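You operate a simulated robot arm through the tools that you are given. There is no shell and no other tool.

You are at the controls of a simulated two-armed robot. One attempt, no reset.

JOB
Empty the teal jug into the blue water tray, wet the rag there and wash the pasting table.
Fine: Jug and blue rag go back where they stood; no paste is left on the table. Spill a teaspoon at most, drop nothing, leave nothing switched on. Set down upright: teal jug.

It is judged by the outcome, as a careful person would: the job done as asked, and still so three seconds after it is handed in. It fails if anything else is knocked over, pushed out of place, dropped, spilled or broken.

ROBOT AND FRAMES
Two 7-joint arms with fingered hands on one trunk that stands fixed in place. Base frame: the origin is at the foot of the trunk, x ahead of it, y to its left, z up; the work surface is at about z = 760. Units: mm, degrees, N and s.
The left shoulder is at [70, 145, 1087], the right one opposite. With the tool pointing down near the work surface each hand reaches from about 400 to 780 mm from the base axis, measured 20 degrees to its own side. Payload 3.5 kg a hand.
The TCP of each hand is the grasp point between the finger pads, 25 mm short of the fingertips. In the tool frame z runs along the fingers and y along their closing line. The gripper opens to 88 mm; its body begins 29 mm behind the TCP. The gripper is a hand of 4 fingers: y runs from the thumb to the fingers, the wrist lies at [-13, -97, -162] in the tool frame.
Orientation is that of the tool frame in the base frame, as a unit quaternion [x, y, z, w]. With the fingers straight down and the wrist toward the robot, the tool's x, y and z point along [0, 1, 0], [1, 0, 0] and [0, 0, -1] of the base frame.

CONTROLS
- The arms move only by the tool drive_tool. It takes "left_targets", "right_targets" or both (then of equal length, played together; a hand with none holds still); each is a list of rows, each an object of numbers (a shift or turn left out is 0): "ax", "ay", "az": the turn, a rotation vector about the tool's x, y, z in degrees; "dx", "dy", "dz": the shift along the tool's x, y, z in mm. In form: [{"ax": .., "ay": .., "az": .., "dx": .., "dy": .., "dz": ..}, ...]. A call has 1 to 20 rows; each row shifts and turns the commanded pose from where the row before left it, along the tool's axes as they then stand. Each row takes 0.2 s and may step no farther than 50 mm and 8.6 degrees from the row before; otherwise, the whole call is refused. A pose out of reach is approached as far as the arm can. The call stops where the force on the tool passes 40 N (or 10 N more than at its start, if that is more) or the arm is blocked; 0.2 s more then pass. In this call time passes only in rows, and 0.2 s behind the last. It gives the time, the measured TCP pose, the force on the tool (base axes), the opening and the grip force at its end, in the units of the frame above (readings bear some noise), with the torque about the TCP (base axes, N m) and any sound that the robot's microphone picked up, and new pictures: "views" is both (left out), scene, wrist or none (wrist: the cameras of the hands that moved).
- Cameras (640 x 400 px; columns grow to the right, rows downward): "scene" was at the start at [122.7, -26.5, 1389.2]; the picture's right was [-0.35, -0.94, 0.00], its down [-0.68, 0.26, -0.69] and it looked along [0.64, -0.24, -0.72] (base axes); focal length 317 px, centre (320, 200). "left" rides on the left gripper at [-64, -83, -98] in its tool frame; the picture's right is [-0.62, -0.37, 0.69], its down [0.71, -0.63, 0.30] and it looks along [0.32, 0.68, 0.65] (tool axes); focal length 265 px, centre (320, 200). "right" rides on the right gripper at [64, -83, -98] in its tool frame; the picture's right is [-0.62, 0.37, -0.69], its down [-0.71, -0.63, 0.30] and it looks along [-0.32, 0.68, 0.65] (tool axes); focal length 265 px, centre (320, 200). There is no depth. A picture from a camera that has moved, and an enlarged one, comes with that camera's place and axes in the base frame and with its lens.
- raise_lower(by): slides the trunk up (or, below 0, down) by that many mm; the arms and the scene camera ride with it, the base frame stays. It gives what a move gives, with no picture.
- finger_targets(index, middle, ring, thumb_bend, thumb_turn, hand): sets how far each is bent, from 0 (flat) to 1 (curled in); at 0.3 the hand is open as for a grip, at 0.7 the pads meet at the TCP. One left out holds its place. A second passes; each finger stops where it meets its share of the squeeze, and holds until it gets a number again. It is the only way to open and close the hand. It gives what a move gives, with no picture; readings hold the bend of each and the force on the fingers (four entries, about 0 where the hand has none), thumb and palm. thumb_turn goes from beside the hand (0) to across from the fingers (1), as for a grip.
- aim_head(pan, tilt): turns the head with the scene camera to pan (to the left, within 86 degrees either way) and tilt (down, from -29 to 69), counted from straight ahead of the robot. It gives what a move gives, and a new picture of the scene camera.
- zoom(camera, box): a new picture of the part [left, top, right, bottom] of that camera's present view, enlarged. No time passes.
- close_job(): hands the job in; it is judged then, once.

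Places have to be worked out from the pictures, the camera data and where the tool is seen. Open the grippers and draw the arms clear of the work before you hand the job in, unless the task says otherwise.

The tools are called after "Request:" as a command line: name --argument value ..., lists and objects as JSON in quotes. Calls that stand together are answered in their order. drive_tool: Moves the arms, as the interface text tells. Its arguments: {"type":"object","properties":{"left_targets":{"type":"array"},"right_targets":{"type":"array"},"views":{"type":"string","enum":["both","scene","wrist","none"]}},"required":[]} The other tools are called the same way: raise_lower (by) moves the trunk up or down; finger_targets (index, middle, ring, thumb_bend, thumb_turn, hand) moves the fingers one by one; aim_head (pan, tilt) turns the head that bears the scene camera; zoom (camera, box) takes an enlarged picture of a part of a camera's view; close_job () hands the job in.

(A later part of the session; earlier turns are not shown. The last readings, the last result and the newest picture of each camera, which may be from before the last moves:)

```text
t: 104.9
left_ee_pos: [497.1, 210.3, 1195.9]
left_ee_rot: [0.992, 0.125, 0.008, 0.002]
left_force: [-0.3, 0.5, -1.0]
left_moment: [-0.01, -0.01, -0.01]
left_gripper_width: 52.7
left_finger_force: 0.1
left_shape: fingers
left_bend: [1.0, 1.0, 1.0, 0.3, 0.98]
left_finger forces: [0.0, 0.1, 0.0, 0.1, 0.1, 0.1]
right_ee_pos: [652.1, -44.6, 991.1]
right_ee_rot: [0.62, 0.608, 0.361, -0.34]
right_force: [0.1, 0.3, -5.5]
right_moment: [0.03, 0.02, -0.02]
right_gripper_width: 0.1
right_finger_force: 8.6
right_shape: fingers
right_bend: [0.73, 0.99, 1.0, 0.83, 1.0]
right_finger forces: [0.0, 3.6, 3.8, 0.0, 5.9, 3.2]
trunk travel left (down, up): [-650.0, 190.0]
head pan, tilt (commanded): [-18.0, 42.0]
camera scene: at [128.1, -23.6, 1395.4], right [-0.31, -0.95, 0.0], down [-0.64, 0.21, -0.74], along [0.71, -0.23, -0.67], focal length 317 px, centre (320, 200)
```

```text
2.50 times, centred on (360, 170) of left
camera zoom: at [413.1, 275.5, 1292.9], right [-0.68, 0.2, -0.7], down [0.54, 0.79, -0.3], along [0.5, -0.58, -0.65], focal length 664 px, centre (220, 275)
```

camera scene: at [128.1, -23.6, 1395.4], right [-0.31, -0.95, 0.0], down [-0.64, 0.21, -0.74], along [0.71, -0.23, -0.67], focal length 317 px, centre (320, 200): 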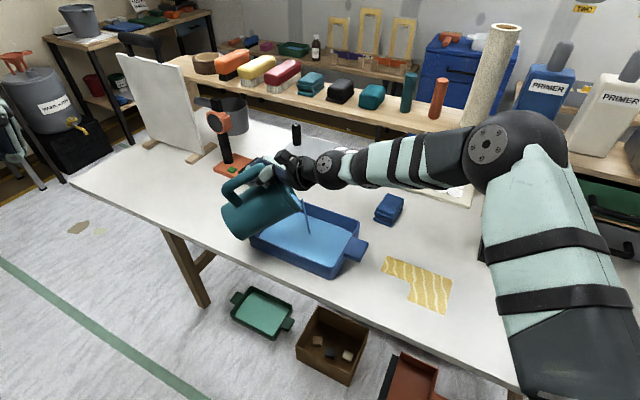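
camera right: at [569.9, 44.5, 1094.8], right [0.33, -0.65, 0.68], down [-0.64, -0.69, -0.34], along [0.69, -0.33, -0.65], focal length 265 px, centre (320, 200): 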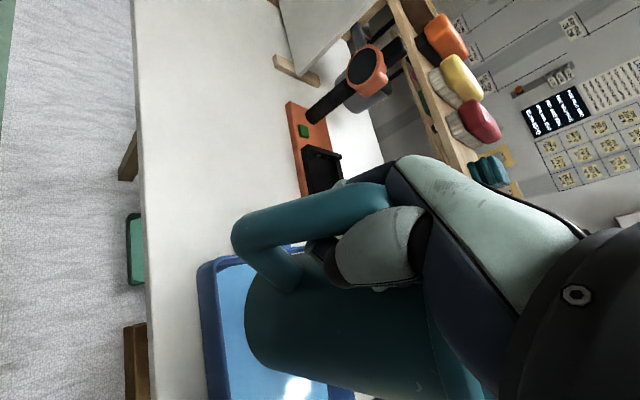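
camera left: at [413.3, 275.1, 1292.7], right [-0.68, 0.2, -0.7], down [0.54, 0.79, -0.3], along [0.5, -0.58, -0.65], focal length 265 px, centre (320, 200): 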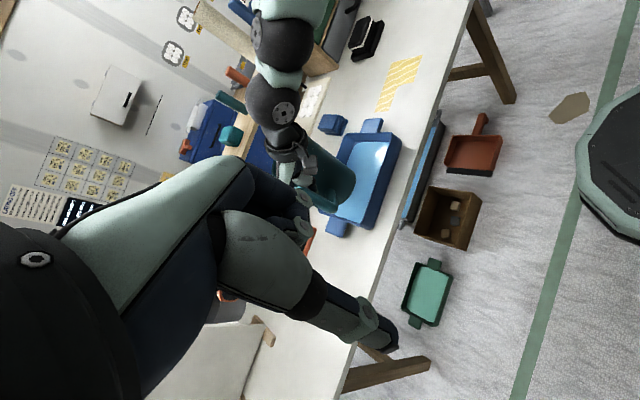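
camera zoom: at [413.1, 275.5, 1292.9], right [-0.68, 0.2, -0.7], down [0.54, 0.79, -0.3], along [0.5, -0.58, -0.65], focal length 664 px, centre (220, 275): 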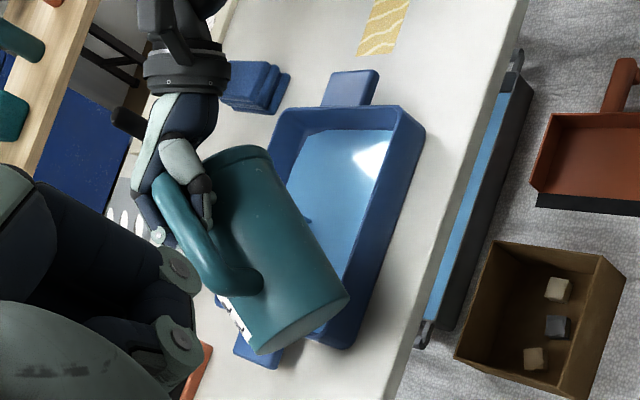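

Water is pouring in a clean stream into the middle of the tray. I'll continue slowly, keeping the lip where it is.

Request:
drive_tool --right_targets '[{"ay": 1.5, "dx": -1.4, "dz": -2.2}, {"ay": 1.5, "dx": -1.3, "dz": -2.2}, {"ay": 1.5, "dx": -1.3, "dz": -2.3}, {"ay": 1.5, "dx": -1.2, "dz": -2.3}, {"ay": 1.5, "dx": -1.1, "dz": -2.4}, {"ay": 1.5, "dx": -1.1, "dz": -2.4}, {"ay": 1.5, "dx": -1.0, "dz": -2.4}, {"ay": 1.5, "dx": -1.0, "dz": -2.5}, {"ay": 0}, {"ay": 0}]' --views "scene"

Request:
zoom --camera "scene" --box '[190, 120, 390, 290]'

```text
t: 107.1
left_ee_pos: [496.8, 209.8, 1196.0]
left_ee_rot: [0.992, 0.125, 0.009, 0.002]
left_force: [-0.4, -0.4, 0.2]
left_moment: [-0.02, 0.0, 0.01]
left_gripper_width: 52.8
left_finger_force: 0.0
left_shape: fingers
left_bend: [1.0, 1.0, 1.0, 0.3, 0.98]
left_finger forces: [0.1, 0.0, 0.0, 0.0, 0.0, 0.0]
right_ee_pos: [653.1, -66.4, 991.4]
right_ee_rot: [0.579, 0.57, 0.424, -0.401]
right_force: [0.0, -0.1, -3.3]
right_moment: [-0.03, 0.03, -0.01]
right_gripper_width: 0.0
right_finger_force: 7.8
right_shape: fingers
right_bend: [0.73, 0.99, 1.0, 0.83, 1.0]
right_finger forces: [0.0, 3.3, 3.7, 0.0, 6.1, 3.3]
trunk travel left (down, up): [-650.0, 190.0]
head pan, tilt (commanded): [-18.0, 42.0]
camera scene: at [127.9, -23.9, 1395.5], right [-0.31, -0.95, 0.0], down [-0.64, 0.21, -0.74], along [0.71, -0.23, -0.67], focal length 317 px, centre (320, 200)
```

scene: 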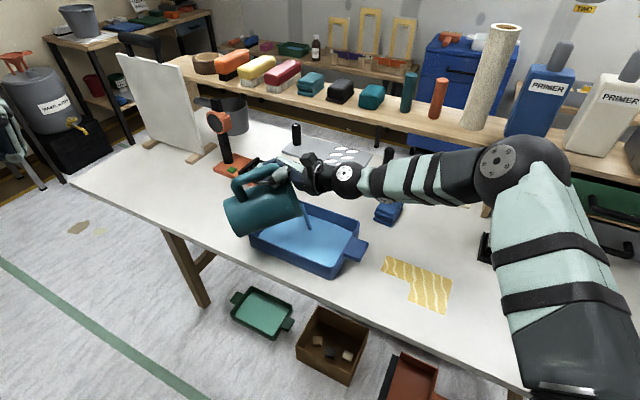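

```text
2.35 times, centred on (290, 205) of scene
camera zoom: at [127.9, -23.9, 1395.5], right [-0.31, -0.95, 0.0], down [-0.64, 0.21, -0.74], along [0.71, -0.23, -0.67], focal length 746 px, centre (391, 188)
```

zoom: 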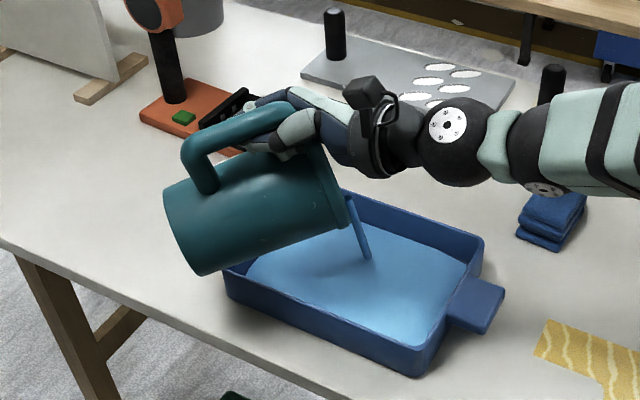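

The stream stays inside the tray and the load is down to about 3.3 N. I'll continue on to about 90°.

Request:
drive_tool --right_targets '[{"ay": 2, "dx": -1.4, "dz": -3.8}, {"ay": 2, "dx": -1.2, "dz": -3.8}, {"ay": 2, "dx": -1.1, "dz": -3.8}, {"ay": 2, "dx": -1.0, "dz": -3.9}, {"ay": 2, "dx": -0.8, "dz": -3.9}, {"ay": 2, "dx": -0.7, "dz": -3.9}, {"ay": 2, "dx": -0.6, "dz": -4}, {"ay": 2, "dx": -0.4, "dz": -4}, {"ay": 2, "dx": -0.3, "dz": -4}, {"ay": 2, "dx": -0.1, "dz": -4}, {"ay": 0}, {"ay": 0}]' --views "scene"

Request:
zoom --camera "scene" --box '[190, 120, 390, 290]'

Request:
zoom --camera "left" --box '[260, 90, 460, 250]'

```text
t: 109.7
left_ee_pos: [497.2, 211.3, 1195.3]
left_ee_rot: [0.992, 0.125, 0.009, 0.001]
left_force: [0.3, 0.6, 0.9]
left_moment: [0.01, -0.02, -0.01]
left_gripper_width: 52.7
left_finger_force: 0.1
left_shape: fingers
left_bend: [1.0, 1.0, 1.0, 0.3, 0.98]
left_finger forces: [0.1, 0.0, 0.0, 0.0, 0.1, 0.1]
right_ee_pos: [651.2, -108.7, 989.7]
right_ee_rot: [0.496, 0.491, 0.518, -0.494]
right_force: [0.7, 0.8, -0.6]
right_moment: [0.01, 0.01, 0.0]
right_gripper_width: 0.0
right_finger_force: 7.9
right_shape: fingers
right_bend: [0.73, 0.99, 1.0, 0.83, 1.0]
right_finger forces: [0.1, 3.2, 4.0, 0.1, 5.2, 3.5]
trunk travel left (down, up): [-650.0, 190.0]
head pan, tilt (commanded): [-18.0, 42.0]
camera scene: at [127.6, -23.9, 1395.5], right [-0.31, -0.95, 0.0], down [-0.64, 0.21, -0.74], along [0.71, -0.23, -0.67], focal length 317 px, centre (320, 200)
```

scene: 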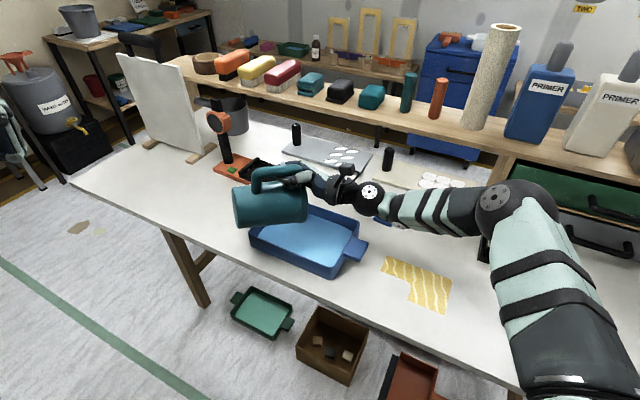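

```text
2.35 times, centred on (290, 205) of scene
camera zoom: at [127.6, -23.9, 1395.5], right [-0.31, -0.95, 0.0], down [-0.64, 0.21, -0.74], along [0.71, -0.23, -0.67], focal length 746 px, centre (391, 188)
```

zoom: 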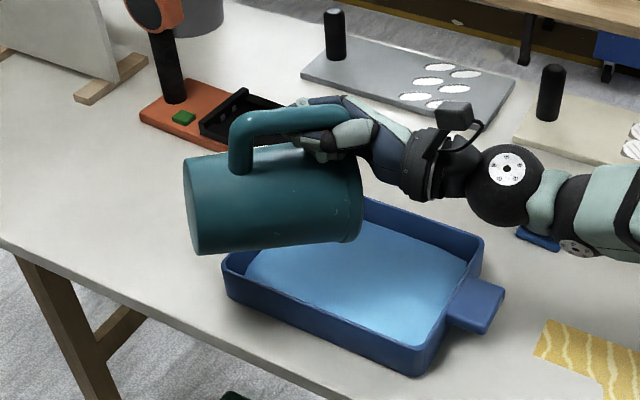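

```text
2.50 times, centred on (360, 170) of left
camera zoom: at [412.6, 275.2, 1293.1], right [-0.68, 0.2, -0.7], down [0.54, 0.79, -0.3], along [0.5, -0.58, -0.65], focal length 664 px, centre (220, 275)
```

zoom: 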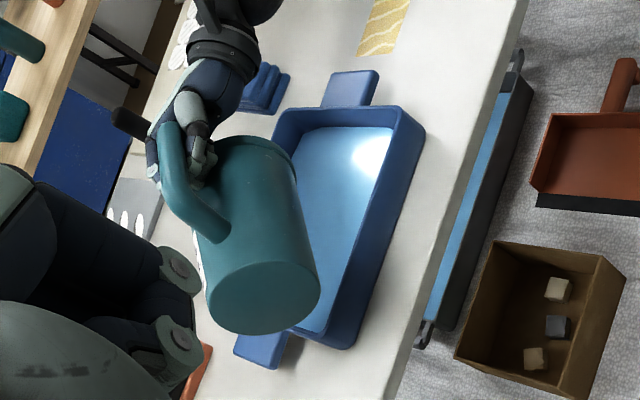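

The jug is horizontal and the stream has stopped. I'll tip it further, to about 112°, so the last drops run out over the tray, and hold there.

Request:
drive_tool --right_targets '[{"ay": 2.75, "dx": 0, "dz": -5.5}, {"ay": 2.75, "dx": 0.3, "dz": -5.5}, {"ay": 2.75, "dx": 0.5, "dz": -5.5}, {"ay": 2.75, "dx": 0.8, "dz": -5.4}, {"ay": 2.75, "dx": 1.0, "dz": -5.4}, {"ay": 2.75, "dx": 1.3, "dz": -5.3}, {"ay": 2.75, "dx": 1.5, "dz": -5.2}, {"ay": 2.75, "dx": 1.8, "dz": -5.1}, {"ay": 0}, {"ay": 0}, {"ay": 0}, {"ay": 0}, {"ay": 0}]' --views "scene"

Request:
zoom --camera "scene" --box '[190, 120, 390, 290]'

Request:
zoom --camera "left" --box '[260, 90, 460, 250]'

```text
t: 112.5
left_ee_pos: [496.4, 210.2, 1194.3]
left_ee_rot: [0.992, 0.125, 0.007, 0.001]
left_force: [-0.4, -0.8, -0.3]
left_moment: [0.01, 0.0, 0.03]
left_gripper_width: 52.8
left_finger_force: 0.1
left_shape: fingers
left_bend: [1.0, 1.0, 1.0, 0.3, 0.98]
left_finger forces: [0.1, 0.1, 0.1, 0.0, 0.0, 0.1]
right_ee_pos: [649.8, -149.9, 989.3]
right_ee_rot: [0.389, 0.388, 0.604, -0.578]
right_force: [-0.1, 0.2, -1.8]
right_moment: [-0.12, 0.01, 0.02]
right_gripper_width: 0.0
right_finger_force: 7.6
right_shape: fingers
right_bend: [0.73, 0.99, 1.0, 0.83, 1.0]
right_finger forces: [0.0, 3.0, 3.7, 0.1, 5.3, 3.6]
trunk travel left (down, up): [-650.0, 190.0]
head pan, tilt (commanded): [-18.0, 42.0]
camera scene: at [127.6, -23.9, 1395.5], right [-0.31, -0.95, 0.0], down [-0.64, 0.21, -0.74], along [0.71, -0.23, -0.67], focal length 317 px, centre (320, 200)
```

scene: 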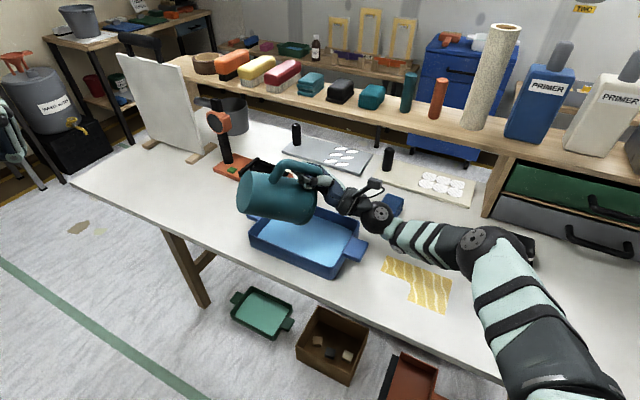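

```text
2.35 times, centred on (290, 205) of scene
camera zoom: at [127.6, -23.9, 1395.5], right [-0.31, -0.95, 0.0], down [-0.64, 0.21, -0.74], along [0.71, -0.23, -0.67], focal length 746 px, centre (391, 188)
```

zoom: 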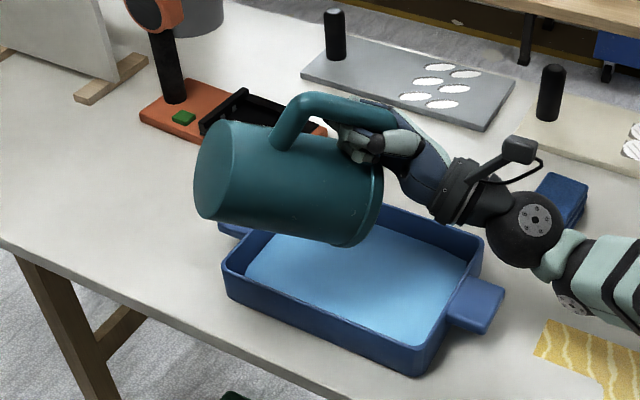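

```text
2.50 times, centred on (360, 170) of left
camera zoom: at [412.6, 275.2, 1293.1], right [-0.68, 0.2, -0.7], down [0.54, 0.79, -0.3], along [0.5, -0.58, -0.65], focal length 664 px, centre (220, 275)
```

zoom: 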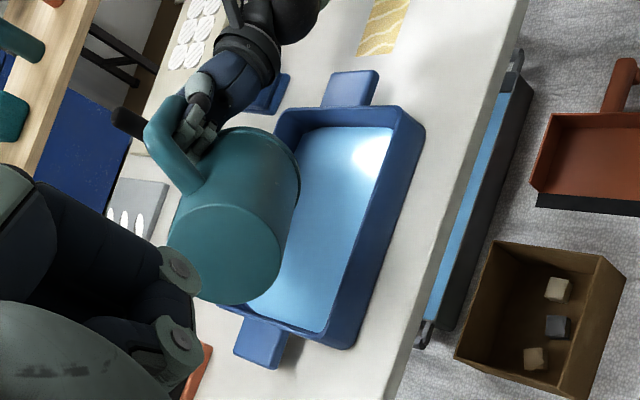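

No more flow and the load reads about 1.8 N, so the jug is empty. I'll bring it back upright along the reverse path, keeping its lip over the tray for any drips.

Request:
drive_tool --right_targets '[{"ay": 0}, {"ay": -5.6, "dx": -3.5, "dz": 8.6}, {"ay": -5.6, "dx": -2.6, "dz": 8.9}, {"ay": -5.6, "dx": -1.7, "dz": 9.1}, {"ay": -5.6, "dx": -0.8, "dz": 9.3}, {"ay": -5.6, "dx": 0, "dz": 9.3}, {"ay": -5.6, "dx": 1, "dz": 9.2}, {"ay": -5.6, "dx": 1.9, "dz": 9.1}, {"ay": -5.6, "dx": 2.8, "dz": 8.9}, {"ay": -5.6, "dx": 3.6, "dz": 8.6}, {"ay": -5.6, "dx": 4.4, "dz": 8.2}, {"ay": -5.6, "dx": 5.2, "dz": 7.7}, {"ay": -5.6, "dx": 5.9, "dz": 7.2}, {"ay": -5.6, "dx": 6.6, "dz": 6.6}, {"ay": -5.6, "dx": 7.2, "dz": 5.9}, {"ay": -5.6}, {"ay": -5.6}, {"ay": -5.6}, {"ay": -5.6}, {"ay": -5.6}]' --views "scene"

```text
t: 116.7
left_ee_pos: [497.0, 212.6, 1195.1]
left_ee_rot: [0.992, 0.125, 0.009, 0.002]
left_force: [0.4, 0.4, -0.7]
left_moment: [0.02, 0.0, -0.01]
left_gripper_width: 53.0
left_finger_force: 0.1
left_shape: fingers
left_bend: [1.0, 1.0, 1.0, 0.3, 0.98]
left_finger forces: [0.1, 0.1, 0.1, 0.0, 0.0, 0.0]
right_ee_pos: [652.7, -18.8, 993.5]
right_ee_rot: [0.716, 0.696, 0.049, -0.035]
right_force: [-0.2, -0.3, -1.7]
right_moment: [0.09, 0.01, -0.01]
right_gripper_width: 0.2
right_finger_force: 5.3
right_shape: fingers
right_bend: [0.73, 0.99, 1.0, 0.84, 1.0]
right_finger forces: [0.1, 3.2, 4.9, 0.0, 0.2, 3.4]
trunk travel left (down, up): [-650.0, 190.0]
head pan, tilt (commanded): [-18.0, 42.0]
camera scene: at [127.4, -22.7, 1395.5], right [-0.31, -0.95, 0.0], down [-0.64, 0.21, -0.74], along [0.71, -0.23, -0.67], focal length 317 px, centre (320, 200)
```

scene: 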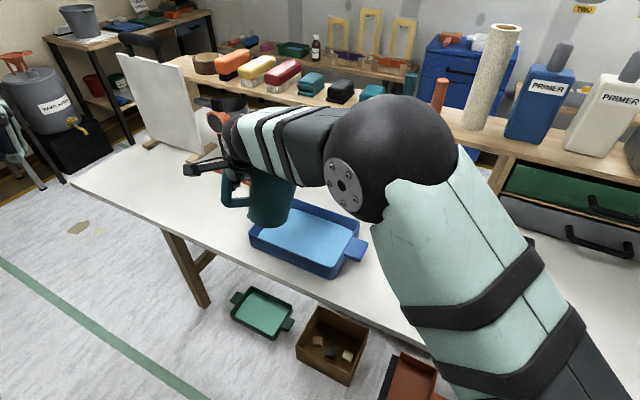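

The jug is nearly upright again. I'll level it and carry it back along the same route.

Request:
drive_tool --right_targets '[{"ay": -5.5}, {"dx": -7.3, "dy": -6.8}, {"az": -1.5, "dx": -13.9, "dy": -12.9}, {"az": -1.8, "dx": -21.5, "dy": -21}, {"az": -1.8, "dx": -20.8, "dy": -21.6}, {"az": -1.8, "dx": -20.1, "dy": -22.3}, {"az": -1.8, "dx": -19.4, "dy": -22.9}, {"az": -1.8, "dx": -18.7, "dy": -23.5}, {"az": -1.8, "dx": -17.9, "dy": -24.1}, {"az": -1.8, "dx": -17.2, "dy": -24.6}, {"az": -1.8, "dx": -16.4, "dy": -25.1}, {"az": -1.8, "dx": -15.6, "dy": -25.6}, {"az": -1.8, "dx": -9.8, "dy": -17.4}, {"az": -1.8, "dx": -4.7, "dy": -8.9}, {"az": 0}]' --views "none"

Request:
aim_head --pan -57 --tilt 45

```text
t: 119.9
left_ee_pos: [496.2, 210.5, 1195.7]
left_ee_rot: [0.992, 0.125, 0.009, 0.002]
left_force: [-0.3, 0.3, -1.0]
left_moment: [-0.01, -0.02, 0.0]
left_gripper_width: 52.8
left_finger_force: 0.1
left_shape: fingers
left_bend: [1.0, 1.0, 1.0, 0.3, 0.98]
left_finger forces: [0.0, 0.0, 0.0, 0.0, 0.0, 0.1]
right_ee_pos: [422.1, -254.8, 983.4]
right_ee_rot: [0.576, 0.817, 0.017, 0.0]
right_force: [-0.4, -0.5, -1.4]
right_moment: [0.03, 0.03, -0.03]
right_gripper_width: 0.0
right_finger_force: 5.9
right_shape: fingers
right_bend: [0.73, 0.99, 1.0, 0.84, 1.0]
right_finger forces: [0.1, 3.3, 4.8, 0.0, 0.3, 3.2]
trunk travel left (down, up): [-650.0, 190.0]
head pan, tilt (commanded): [-18.0, 42.0]
```

```text
t: 120.9
left_ee_pos: [496.6, 210.4, 1196.3]
left_ee_rot: [0.992, 0.125, 0.009, 0.002]
left_force: [-0.4, 0.4, -0.5]
left_moment: [0.03, -0.02, 0.02]
left_gripper_width: 52.8
left_finger_force: 0.1
left_shape: fingers
left_bend: [1.0, 1.0, 1.0, 0.3, 0.98]
left_finger forces: [0.0, 0.0, 0.1, 0.0, 0.0, 0.0]
right_ee_pos: [423.2, -253.6, 983.4]
right_ee_rot: [0.576, 0.817, 0.015, 0.0]
right_force: [0.5, -0.3, -2.0]
right_moment: [0.06, 0.02, 0.01]
right_gripper_width: 0.1
right_finger_force: 5.7
right_shape: fingers
right_bend: [0.73, 0.99, 1.0, 0.84, 1.0]
right_finger forces: [0.1, 3.3, 4.7, 0.0, 0.2, 3.4]
trunk travel left (down, up): [-650.0, 190.0]
head pan, tilt (commanded): [-57.0, 45.0]
camera scene: at [92.2, -66.3, 1391.2], right [-0.84, -0.55, 0.0], down [-0.39, 0.59, -0.71], along [0.39, -0.59, -0.71], focal length 317 px, centre (320, 200)
```

scene: 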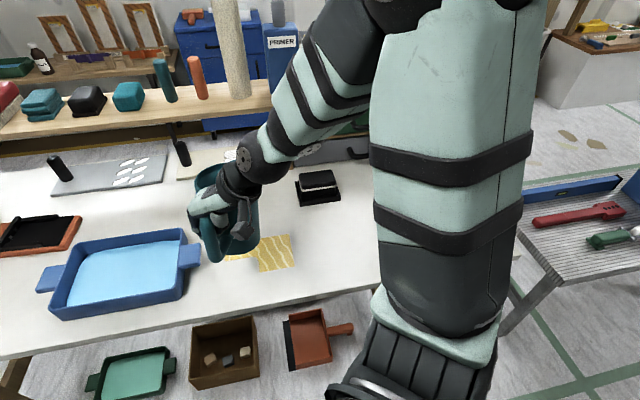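

Halfway back. I'll continue to a point above the jug's original spot, aiming for its original heading as well.

Request:
drive_tool --right_targets '[{"az": -1.95, "dx": -4.6, "dy": -8.9}, {"az": -1.95, "dx": -8.6, "dy": -18.1}, {"az": -1.95, "dx": -10, "dy": -22.9}, {"az": -1.95, "dx": -9.2, "dy": -23.3}, {"az": -1.95, "dx": -8.4, "dy": -23.6}, {"az": -1.95, "dx": -7.6, "dy": -23.8}, {"az": -1.95, "dx": -6.8, "dy": -24.1}, {"az": -1.95, "dx": -5.9, "dy": -24.3}, {"az": -1.95, "dx": -5.1, "dy": -24.5}, {"az": -1.95, "dx": -4.3, "dy": -24.6}, {"az": -1.95, "dx": -1.4, "dy": -9.9}, {"dx": -0.4, "dy": -4}, {"dx": 0}]' --views "scene"

```text
t: 123.7
left_ee_pos: [497.2, 209.3, 1194.8]
left_ee_rot: [0.992, 0.126, 0.009, 0.001]
left_force: [0.0, -0.7, 0.7]
left_moment: [0.01, -0.01, 0.01]
left_gripper_width: 52.6
left_finger_force: 0.1
left_shape: fingers
left_bend: [1.0, 1.0, 1.0, 0.3, 0.98]
left_finger forces: [0.1, 0.0, 0.0, 0.1, 0.0, 0.0]
right_ee_pos: [255.1, -433.8, 975.2]
right_ee_rot: [0.413, 0.91, 0.015, 0.003]
right_force: [0.2, -0.3, -1.5]
right_moment: [0.02, 0.07, 0.02]
right_gripper_width: 0.0
right_finger_force: 5.8
right_shape: fingers
right_bend: [0.73, 0.99, 1.0, 0.84, 1.0]
right_finger forces: [0.0, 3.4, 4.8, 0.0, 0.2, 3.3]
trunk travel left (down, up): [-650.0, 190.0]
head pan, tilt (commanded): [-57.0, 45.0]
camera scene: at [92.0, -66.5, 1391.2], right [-0.84, -0.54, 0.0], down [-0.39, 0.59, -0.71], along [0.38, -0.59, -0.71], focal length 317 px, centre (320, 200)
```

scene: 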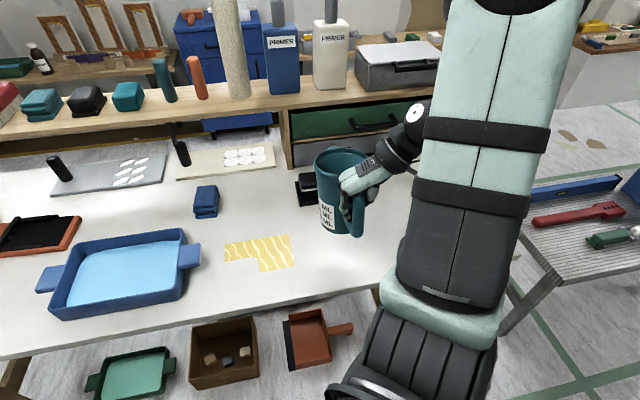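

The jug hangs above its spot with the heading at 131° as it was originally. I'll lower to about 20 mm above the table and compare with the reference view.

Request:
drive_tool --right_targets '[{"dz": 6}, {"dz": 12}, {"dz": 14}, {"dz": 14}, {"dz": 14}, {"dz": 14}, {"dz": 8}, {"dz": 4}, {"dz": 0}]' --views "none"

Request:
zoom --camera "scene" --box '[280, 170, 400, 280]'

```text
t: 125.7
left_ee_pos: [496.2, 211.4, 1195.3]
left_ee_rot: [0.992, 0.124, 0.01, 0.001]
left_force: [-0.1, -0.1, 0.4]
left_moment: [-0.03, 0.01, -0.02]
left_gripper_width: 52.5
left_finger_force: 0.0
left_shape: fingers
left_bend: [1.0, 1.0, 1.0, 0.3, 0.98]
left_finger forces: [0.1, 0.0, 0.0, 0.1, 0.1, 0.0]
right_ee_pos: [257.4, -430.4, 889.1]
right_ee_rot: [0.414, 0.91, 0.016, 0.004]
right_force: [-0.4, 0.2, -1.5]
right_moment: [0.05, 0.05, 0.02]
right_gripper_width: 0.0
right_finger_force: 6.4
right_shape: fingers
right_bend: [0.73, 0.99, 1.0, 0.84, 1.0]
right_finger forces: [0.0, 3.4, 4.8, 0.1, 0.2, 3.3]
trunk travel left (down, up): [-650.0, 190.0]
head pan, tilt (commanded): [-57.0, 45.0]
```

```text
3.64 times, centred on (340, 225) of scene
camera zoom: at [92.1, -66.4, 1391.2], right [-0.84, -0.54, 0.0], down [-0.39, 0.59, -0.71], along [0.38, -0.59, -0.71], focal length 1154 px, centre (247, 109)
```

zoom: 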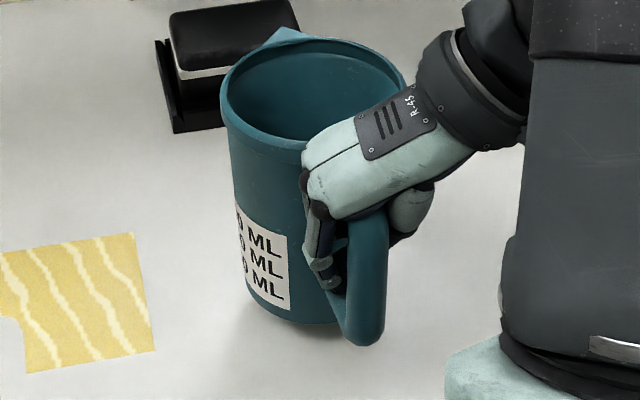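

The jug is hovering. Compared with the reference it is yawed about 9° in the hand and about 8 mm off, so I'll correct heading and position before setting it down.

Request:
drive_tool --right_targets '[{"az": 3, "dx": -1.4, "dy": 2.1}, {"az": 3, "dx": -1.4, "dy": 2.1}, {"az": 3, "dx": -1.4, "dy": 2.0}, {"az": 0}, {"dz": 5}, {"dz": 4}, {"dz": 0}]' --views "none"

Request:
zoom --camera "scene" --box '[280, 170, 400, 280]'

```text
t: 127.3
left_ee_pos: [498.5, 210.4, 1195.1]
left_ee_rot: [0.992, 0.126, 0.009, 0.001]
left_force: [0.4, 0.0, -0.4]
left_moment: [0.01, 0.02, -0.04]
left_gripper_width: 52.8
left_finger_force: 0.1
left_shape: fingers
left_bend: [1.0, 1.0, 1.0, 0.3, 0.98]
left_finger forces: [0.0, 0.0, 0.0, 0.1, 0.0, 0.0]
right_ee_pos: [265.4, -429.8, 880.6]
right_ee_rot: [0.484, 0.875, 0.016, 0.001]
right_force: [-0.5, -0.1, -2.6]
right_moment: [0.06, 0.03, -0.03]
right_gripper_width: 0.1
right_finger_force: 6.1
right_shape: fingers
right_bend: [0.73, 0.99, 1.0, 0.84, 1.0]
right_finger forces: [0.1, 3.5, 4.8, 0.0, 0.3, 3.3]
trunk travel left (down, up): [-650.0, 190.0]
head pan, tilt (commanded): [-57.0, 45.0]
```

```text
3.64 times, centred on (340, 225) of scene
camera zoom: at [92.0, -66.3, 1391.2], right [-0.84, -0.54, 0.0], down [-0.39, 0.59, -0.71], along [0.38, -0.59, -0.71], focal length 1154 px, centre (247, 109)
```

zoom: 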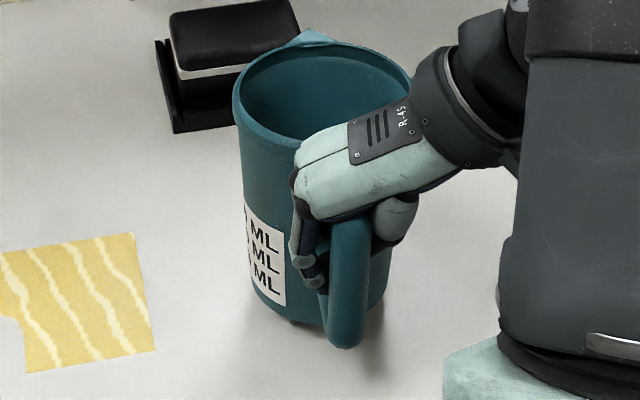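

That lines up well: the handle is at x=345 as in the reference, and it needs roughly 7 mm more down. I'll lower gently until it stands.

Request:
drive_tool --right_targets '[{"dz": 2}, {"dz": 2}, {"dz": 2}, {"dz": 0}]' --views "none"

Request:
drive_tool --right_targets '[{"dz": 2}, {"dz": 2}, {"dz": 2}, {"dz": 0}]' --views "none"

Request:
zoom --camera "scene" --box '[280, 170, 400, 280]'

```text
t: 128.3
left_ee_pos: [497.4, 210.8, 1194.7]
left_ee_rot: [0.992, 0.125, 0.01, 0.002]
left_force: [0.6, 0.2, -0.1]
left_moment: [0.01, -0.01, 0.0]
left_gripper_width: 52.6
left_finger_force: 0.0
left_shape: fingers
left_bend: [1.0, 1.0, 1.0, 0.3, 0.98]
left_finger forces: [0.1, 0.1, 0.0, 0.0, 0.0, 0.1]
right_ee_pos: [265.6, -430.9, 873.9]
right_ee_rot: [0.485, 0.875, 0.016, 0.002]
right_force: [0.0, 0.3, -1.3]
right_moment: [0.0, 0.03, -0.01]
right_gripper_width: 0.0
right_finger_force: 5.7
right_shape: fingers
right_bend: [0.73, 0.99, 1.0, 0.84, 1.0]
right_finger forces: [0.1, 3.5, 4.8, 0.1, 0.3, 3.3]
trunk travel left (down, up): [-650.0, 190.0]
head pan, tilt (commanded): [-57.0, 45.0]
```

```text
t: 129.3
left_ee_pos: [496.3, 210.8, 1195.1]
left_ee_rot: [0.992, 0.125, 0.009, 0.001]
left_force: [0.0, -0.2, 0.2]
left_moment: [0.0, -0.01, -0.03]
left_gripper_width: 52.7
left_finger_force: 0.2
left_shape: fingers
left_bend: [1.0, 1.0, 1.0, 0.3, 0.98]
left_finger forces: [0.0, 0.0, 0.1, 0.1, 0.0, 0.0]
right_ee_pos: [265.4, -429.7, 869.0]
right_ee_rot: [0.484, 0.875, 0.016, 0.001]
right_force: [-0.6, 0.0, 0.8]
right_moment: [-0.06, -0.07, 0.01]
right_gripper_width: 0.0
right_finger_force: 5.2
right_shape: fingers
right_bend: [0.73, 0.99, 1.0, 0.84, 1.0]
right_finger forces: [0.0, 3.0, 4.0, 0.0, 0.1, 3.0]
trunk travel left (down, up): [-650.0, 190.0]
head pan, tilt (commanded): [-57.0, 45.0]
```

```text
3.64 times, centred on (340, 225) of scene
camera zoom: at [91.8, -66.0, 1391.3], right [-0.84, -0.54, 0.0], down [-0.39, 0.59, -0.71], along [0.39, -0.59, -0.71], focal length 1154 px, centre (247, 109)
```

zoom: 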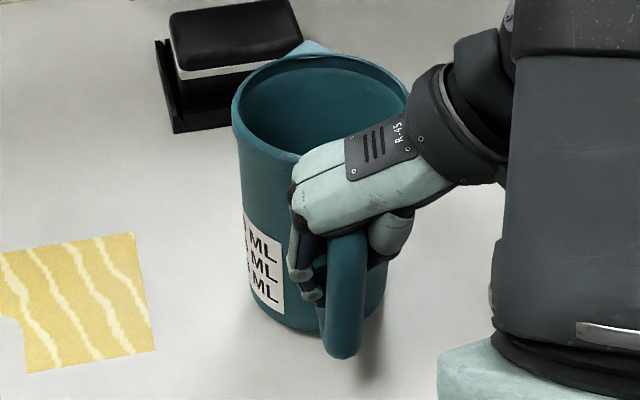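

First table contact at z=869, and the position matches the reference within about 4 mm. I'll nudge it 4 mm away from the robot and lower the last few mm until it stands.

Request:
drive_tool --right_targets '[{"dx": -2}, {"dx": -2}, {"dz": 2}, {"dz": 2}, {"dz": 1.5}, {"dz": 0}]' --views "none"

Request:
zoom --camera "scene" --box '[280, 170, 400, 280]'

```text
t: 130.7
left_ee_pos: [496.8, 211.4, 1196.0]
left_ee_rot: [0.992, 0.125, 0.009, 0.002]
left_force: [0.4, -0.1, -0.6]
left_moment: [0.0, -0.01, 0.0]
left_gripper_width: 52.6
left_finger_force: 0.0
left_shape: fingers
left_bend: [1.0, 1.0, 1.0, 0.3, 0.98]
left_finger forces: [0.0, 0.0, 0.0, 0.1, 0.1, 0.0]
right_ee_pos: [267.9, -431.8, 863.6]
right_ee_rot: [0.484, 0.875, 0.016, 0.003]
right_force: [-1.0, 1.2, 5.0]
right_moment: [-0.38, -0.32, 0.03]
right_gripper_width: 0.0
right_finger_force: 9.8
right_shape: fingers
right_bend: [0.73, 0.99, 1.0, 0.84, 1.0]
right_finger forces: [0.0, 2.2, 2.6, 0.1, 6.4, 7.0]
trunk travel left (down, up): [-650.0, 190.0]
head pan, tilt (commanded): [-57.0, 45.0]
```

```text
3.64 times, centred on (340, 225) of scene
camera zoom: at [91.3, -65.3, 1391.3], right [-0.84, -0.54, 0.0], down [-0.38, 0.59, -0.71], along [0.39, -0.59, -0.71], focal length 1154 px, centre (247, 109)
```

zoom: 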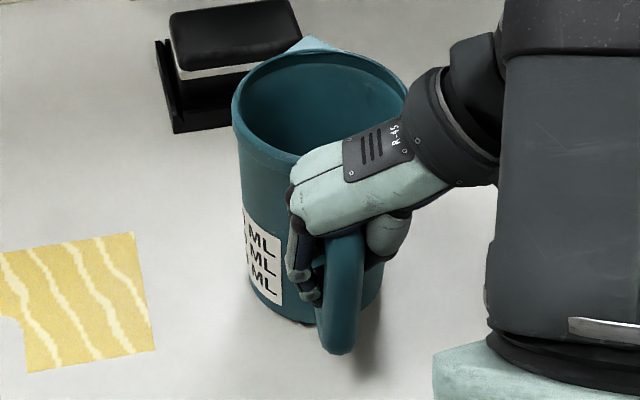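

The jug now stands but I'm pressing on the handle with about 5 N. I'll ease up 2–3 mm so it rests freely before opening.

Request:
drive_tool --right_targets '[{"dz": -1.5}, {"dz": -1}, {"dz": 0}]' --views "none"

Request:
zoom --camera "right" --box '[160, 160, 400, 400]'

```text
t: 131.5
left_ee_pos: [496.2, 212.1, 1195.1]
left_ee_rot: [0.992, 0.126, 0.01, 0.002]
left_force: [0.4, 0.5, 0.4]
left_moment: [-0.01, 0.03, 0.02]
left_gripper_width: 52.8
left_finger_force: 0.2
left_shape: fingers
left_bend: [1.0, 1.0, 1.0, 0.3, 0.98]
left_finger forces: [0.0, 0.0, 0.0, 0.0, 0.0, 0.0]
right_ee_pos: [267.4, -432.1, 865.2]
right_ee_rot: [0.484, 0.875, 0.015, 0.002]
right_force: [0.4, -0.2, 0.7]
right_moment: [-0.11, -0.06, -0.01]
right_gripper_width: 0.0
right_finger_force: 7.5
right_shape: fingers
right_bend: [0.73, 0.99, 1.0, 0.84, 1.0]
right_finger forces: [0.0, 2.6, 3.1, 0.0, 5.0, 4.4]
trunk travel left (down, up): [-650.0, 190.0]
head pan, tilt (commanded): [-57.0, 45.0]
```

```text
1.67 times, centred on (280, 280) of right
camera zoom: at [160.0, -425.2, 962.3], right [0.63, -0.35, 0.7], down [-0.15, -0.93, -0.33], along [0.76, 0.1, -0.64], focal length 442 px, centre (387, 67)
```

zoom: 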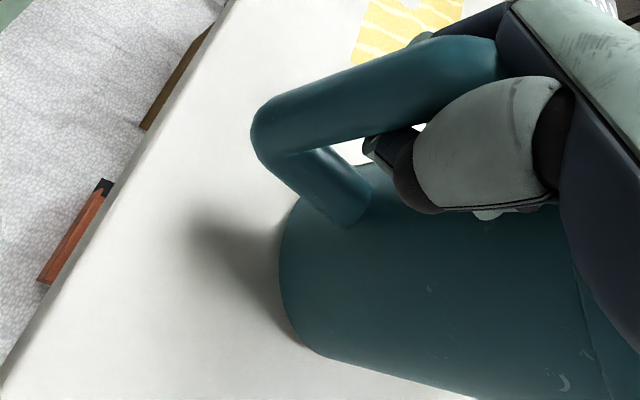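

The net force is near zero. I'll open the hand stepwise, all digits together.

Request:
finger_targets --hand "right" --index 0.66 --middle 0.8 --ring 0.8 --thumb_bend 0.74

Request:
finger_targets --hand "right" --index 0.5 --middle 0.55 --ring 0.55 --thumb_bend 0.55

Request:
zoom --camera "scene" --box '[280, 170, 400, 280]'

```text
t: 132.5
left_ee_pos: [496.7, 210.9, 1195.6]
left_ee_rot: [0.992, 0.127, 0.009, 0.002]
left_force: [0.1, 0.2, 0.0]
left_moment: [-0.05, -0.02, -0.03]
left_gripper_width: 52.8
left_finger_force: 0.1
left_shape: fingers
left_bend: [1.0, 1.0, 1.0, 0.3, 0.98]
left_finger forces: [0.1, 0.0, 0.0, 0.1, 0.1, 0.0]
right_ee_pos: [266.9, -431.8, 864.9]
right_ee_rot: [0.483, 0.875, 0.017, 0.002]
right_force: [-0.4, 0.9, 0.5]
right_moment: [-0.18, -0.16, 0.04]
right_gripper_width: 0.1
right_finger_force: 4.3
right_shape: fingers
right_bend: [0.66, 0.8, 0.8, 0.75, 1.0]
right_finger forces: [0.0, 0.1, 0.7, 0.0, 4.7, 3.5]
trunk travel left (down, up): [-650.0, 190.0]
head pan, tilt (commanded): [-57.0, 45.0]
```

```text
t: 133.5
left_ee_pos: [495.6, 209.1, 1196.0]
left_ee_rot: [0.992, 0.126, 0.009, 0.001]
left_force: [0.3, 0.3, -0.2]
left_moment: [-0.01, 0.0, -0.01]
left_gripper_width: 52.7
left_finger_force: 0.1
left_shape: fingers
left_bend: [1.0, 1.0, 1.0, 0.3, 0.98]
left_finger forces: [0.0, 0.1, 0.0, 0.0, 0.0, 0.0]
right_ee_pos: [267.6, -432.2, 864.0]
right_ee_rot: [0.484, 0.875, 0.016, 0.002]
right_force: [0.4, 0.9, 0.5]
right_moment: [0.02, -0.03, 0.01]
right_gripper_width: 35.4
right_finger_force: 0.0
right_shape: fingers
right_bend: [0.5, 0.55, 0.55, 0.55, 0.98]
right_finger forces: [0.0, 0.0, 0.0, 0.0, 0.0, 0.0]
trunk travel left (down, up): [-650.0, 190.0]
head pan, tilt (commanded): [-57.0, 45.0]
```

```text
3.64 times, centred on (340, 225) of scene
camera zoom: at [92.0, -66.3, 1391.2], right [-0.84, -0.54, 0.0], down [-0.39, 0.59, -0.71], along [0.38, -0.59, -0.71], focal length 1154 px, centre (247, 109)
```

zoom: 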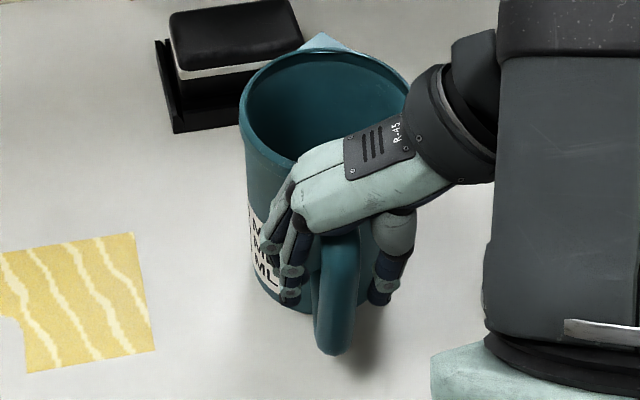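

All contact forces are zero and the jug stands free. I'll open fully and lift the hand straight off.

Request:
finger_targets --hand "right" --index 0.3 --middle 0.3 --ring 0.3 --thumb_bend 0.3

Request:
drive_tool --right_targets '[{"dz": -4}, {"dz": -10}, {"dz": -20}, {"dz": -25}, {"dz": -25}, {"dz": -25}, {"dz": 0}]' --views "both"

Request:
zoom --camera "scene" --box '[280, 170, 400, 280]'

```text
t: 134.5
left_ee_pos: [497.8, 208.7, 1195.5]
left_ee_rot: [0.992, 0.125, 0.009, 0.001]
left_force: [-0.3, -0.7, -0.2]
left_moment: [0.02, -0.03, 0.0]
left_gripper_width: 52.7
left_finger_force: 0.0
left_shape: fingers
left_bend: [1.0, 1.0, 1.0, 0.3, 0.98]
left_finger forces: [0.0, 0.0, 0.0, 0.0, 0.1, 0.1]
right_ee_pos: [266.5, -431.1, 865.3]
right_ee_rot: [0.484, 0.875, 0.016, 0.002]
right_force: [1.0, 0.1, -0.2]
right_moment: [-0.02, -0.01, 0.03]
right_gripper_width: 84.3
right_finger_force: 0.0
right_shape: fingers
right_bend: [0.3, 0.3, 0.3, 0.3, 0.98]
right_finger forces: [0.1, 0.0, 0.0, 0.1, 0.1, 0.0]
trunk travel left (down, up): [-650.0, 190.0]
head pan, tilt (commanded): [-57.0, 45.0]
```

```text
t: 136.1
left_ee_pos: [497.0, 209.4, 1194.7]
left_ee_rot: [0.992, 0.126, 0.009, 0.001]
left_force: [-0.1, -0.6, 0.9]
left_moment: [0.01, -0.03, -0.01]
left_gripper_width: 52.4
left_finger_force: 0.1
left_shape: fingers
left_bend: [1.0, 1.0, 1.0, 0.3, 0.98]
left_finger forces: [0.0, 0.0, 0.1, 0.0, 0.0, 0.0]
right_ee_pos: [266.7, -436.8, 974.2]
right_ee_rot: [0.484, 0.875, 0.016, 0.002]
right_force: [0.0, 0.4, -0.3]
right_moment: [-0.02, 0.02, 0.0]
right_gripper_width: 84.7
right_finger_force: 0.0
right_shape: fingers
right_bend: [0.3, 0.3, 0.3, 0.3, 0.98]
right_finger forces: [0.1, 0.1, 0.1, 0.0, 0.0, 0.0]
trunk travel left (down, up): [-650.0, 190.0]
head pan, tilt (commanded): [-57.0, 45.0]
camera scene: at [92.3, -66.7, 1391.2], right [-0.84, -0.54, 0.0], down [-0.39, 0.59, -0.71], along [0.38, -0.59, -0.71], focal length 317 px, centre (320, 200)
camera right: at [159.1, -429.9, 1070.9], right [0.63, -0.35, 0.7], down [-0.15, -0.93, -0.33], along [0.76, 0.1, -0.64], focal length 265 px, centre (320, 200)
```

scene: 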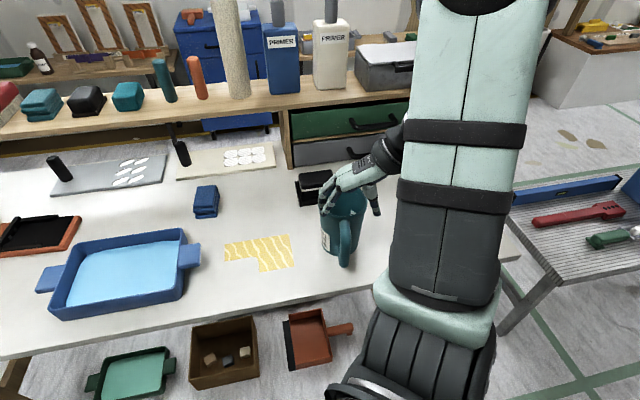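
right: 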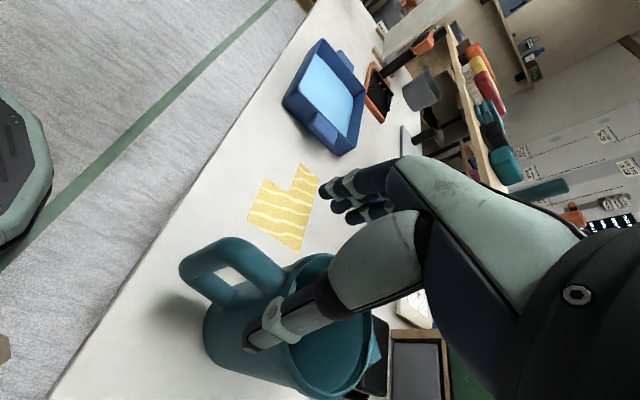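

```text
3.64 times, centred on (340, 225) of scene
camera zoom: at [92.3, -66.7, 1391.2], right [-0.84, -0.54, 0.0], down [-0.39, 0.59, -0.71], along [0.38, -0.59, -0.71], focal length 1154 px, centre (247, 109)
```

zoom: 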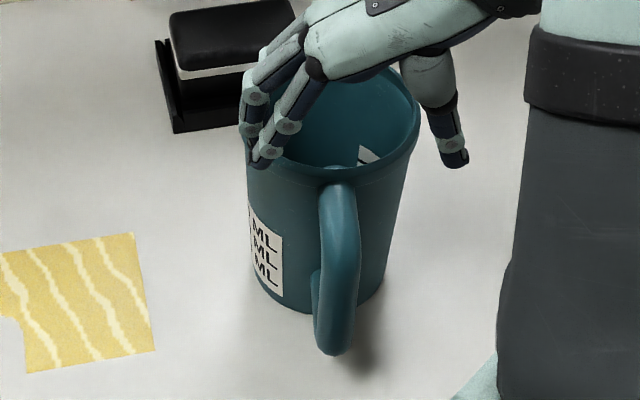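

The jug is back in place and empty. Now for the rag: its top face is centred near [681,-409], about 86×53 mm with the short axis at azimuth ~40°. I'll move the right hand above it and tilt the fingers about 20° outward for reach.

Request:
drive_tool --right_targets '[{"dz": -12, "dx": -10, "dy": 20}, {"az": -0.8, "dx": -18.5, "dy": 36.6}, {"az": -0.8, "dx": -19, "dy": 36.3}, {"az": -0.8, "dx": -19.5, "dy": 36}, {"az": -0.8, "dx": -20, "dy": 35.7}, {"az": -0.8, "dx": -20.5, "dy": 35.4}, {"az": -0.8, "dx": -21, "dy": 35.1}, {"az": -0.8, "dx": -21.5, "dy": 34.8}, {"az": -0.8, "dx": -22, "dy": 34.5}, {"az": -0.8, "dx": -22.5, "dy": 34.2}, {"az": -0.8}, {"ay": -5}, {"ay": -5}, {"ay": -5}, {"ay": -5}, {"ay": 0}]'

```text
t: 139.5
left_ee_pos: [496.6, 210.3, 1195.7]
left_ee_rot: [0.992, 0.125, 0.008, 0.001]
left_force: [0.5, 0.0, -0.2]
left_moment: [0.01, 0.01, -0.05]
left_gripper_width: 52.6
left_finger_force: 0.0
left_shape: fingers
left_bend: [1.0, 1.0, 1.0, 0.3, 0.98]
left_finger forces: [0.0, 0.1, 0.0, 0.0, 0.0, 0.0]
right_ee_pos: [653.8, -401.2, 993.3]
right_ee_rot: [0.418, 0.892, -0.059, 0.161]
right_force: [-0.1, 0.1, -0.6]
right_moment: [-0.01, 0.0, -0.01]
right_gripper_width: 84.6
right_finger_force: 0.1
right_shape: fingers
right_bend: [0.3, 0.3, 0.3, 0.3, 0.98]
right_finger forces: [0.1, 0.0, 0.0, 0.0, 0.1, 0.0]
trunk travel left (down, up): [-650.0, 190.0]
head pan, tilt (commanded): [-57.0, 45.0]
camera scene: at [92.4, -66.7, 1391.2], right [-0.84, -0.54, 0.0], down [-0.39, 0.59, -0.71], along [0.38, -0.59, -0.71], focal length 317 px, centre (320, 200)
camera right: at [528.3, -385.3, 1062.2], right [0.49, -0.05, 0.87], down [0.02, -1.0, -0.07], along [0.87, 0.05, -0.49], focal length 265 px, centre (320, 200)
```

scene: 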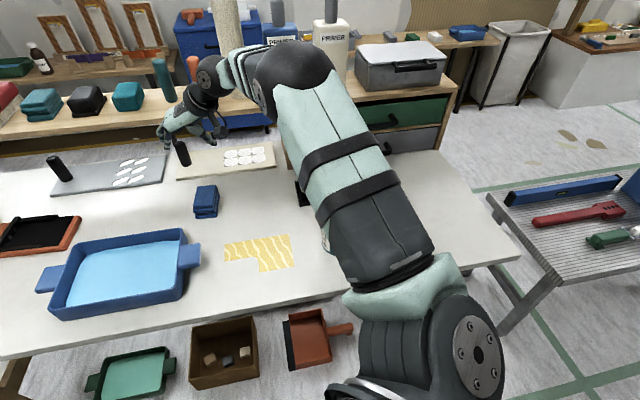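
right: 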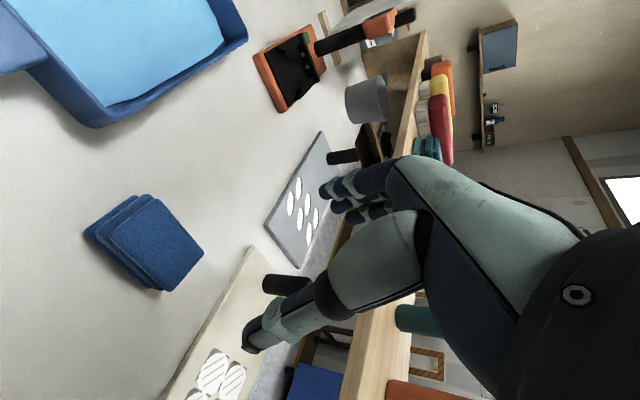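

The wrist camera confirms the rag centred near [679,-410], top at z≈795. I'll descend over it with the hand open, stopping above to check alignment.

Request:
drive_tool --right_targets '[{"dx": 10, "dy": 1.5, "dz": 34}, {"dx": 10, "dy": 1.5, "dz": 34}, {"dx": 10, "dy": 1.5, "dz": 34}, {"dx": 10, "dy": 1.5, "dz": 34}, {"dx": 0}]'

Request:
zoom --camera "scene" --box '[150, 130, 290, 250]'

```text
t: 140.7
left_ee_pos: [495.9, 211.4, 1194.6]
left_ee_rot: [0.992, 0.125, 0.008, 0.001]
left_force: [-0.4, -0.2, 0.0]
left_moment: [0.01, 0.03, 0.02]
left_gripper_width: 52.7
left_finger_force: 0.0
left_shape: fingers
left_bend: [1.0, 1.0, 1.0, 0.3, 0.98]
left_finger forces: [0.0, 0.1, 0.0, 0.1, 0.0, 0.0]
right_ee_pos: [666.8, -400.5, 853.6]
right_ee_rot: [0.419, 0.892, -0.058, 0.161]
right_force: [-0.2, 0.3, 0.2]
right_moment: [0.0, -0.04, 0.02]
right_gripper_width: 84.5
right_finger_force: 0.0
right_shape: fingers
right_bend: [0.3, 0.3, 0.3, 0.3, 0.98]
right_finger forces: [0.0, 0.0, 0.0, 0.0, 0.1, 0.1]
trunk travel left (down, up): [-650.0, 190.0]
head pan, tilt (commanded): [-57.0, 45.0]
camera scene: at [91.4, -65.9, 1391.3], right [-0.84, -0.54, 0.0], down [-0.38, 0.59, -0.71], along [0.39, -0.59, -0.71], focal length 317 px, centre (320, 200)
camera right: at [541.2, -383.8, 922.0], right [0.49, -0.05, 0.87], down [0.02, -1.0, -0.07], along [0.87, 0.05, -0.49], focal length 265 px, centre (320, 200)
```

scene: 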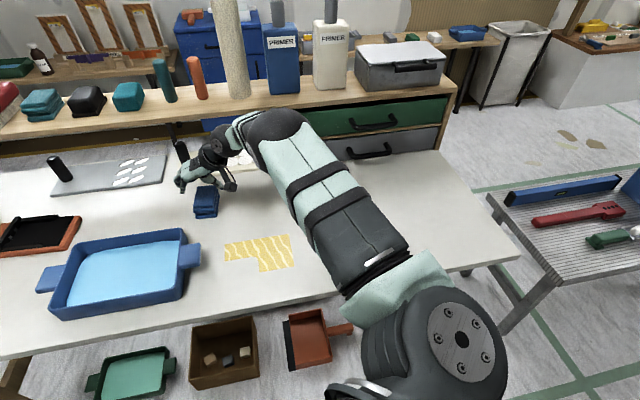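
right: 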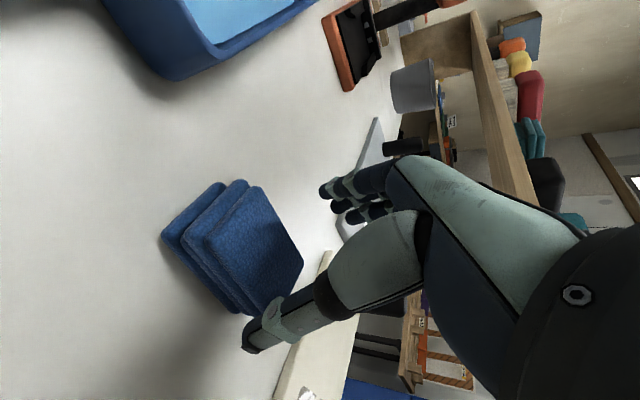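

```text
3.33 times, centred on (220, 190) of scene
camera zoom: at [91.4, -65.9, 1391.3], right [-0.84, -0.54, 0.0], down [-0.38, 0.59, -0.71], along [0.39, -0.59, -0.71], focal length 1057 px, centre (653, 233)
```

zoom: 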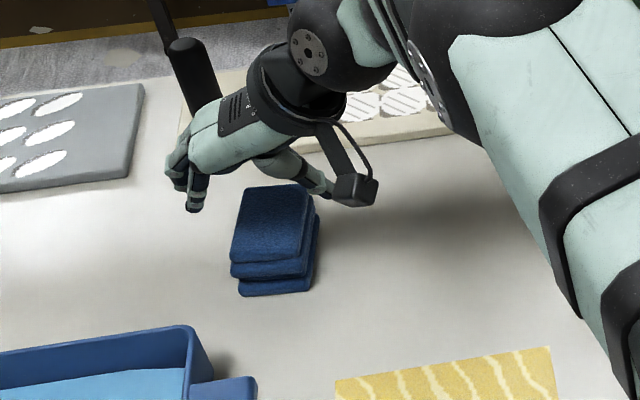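

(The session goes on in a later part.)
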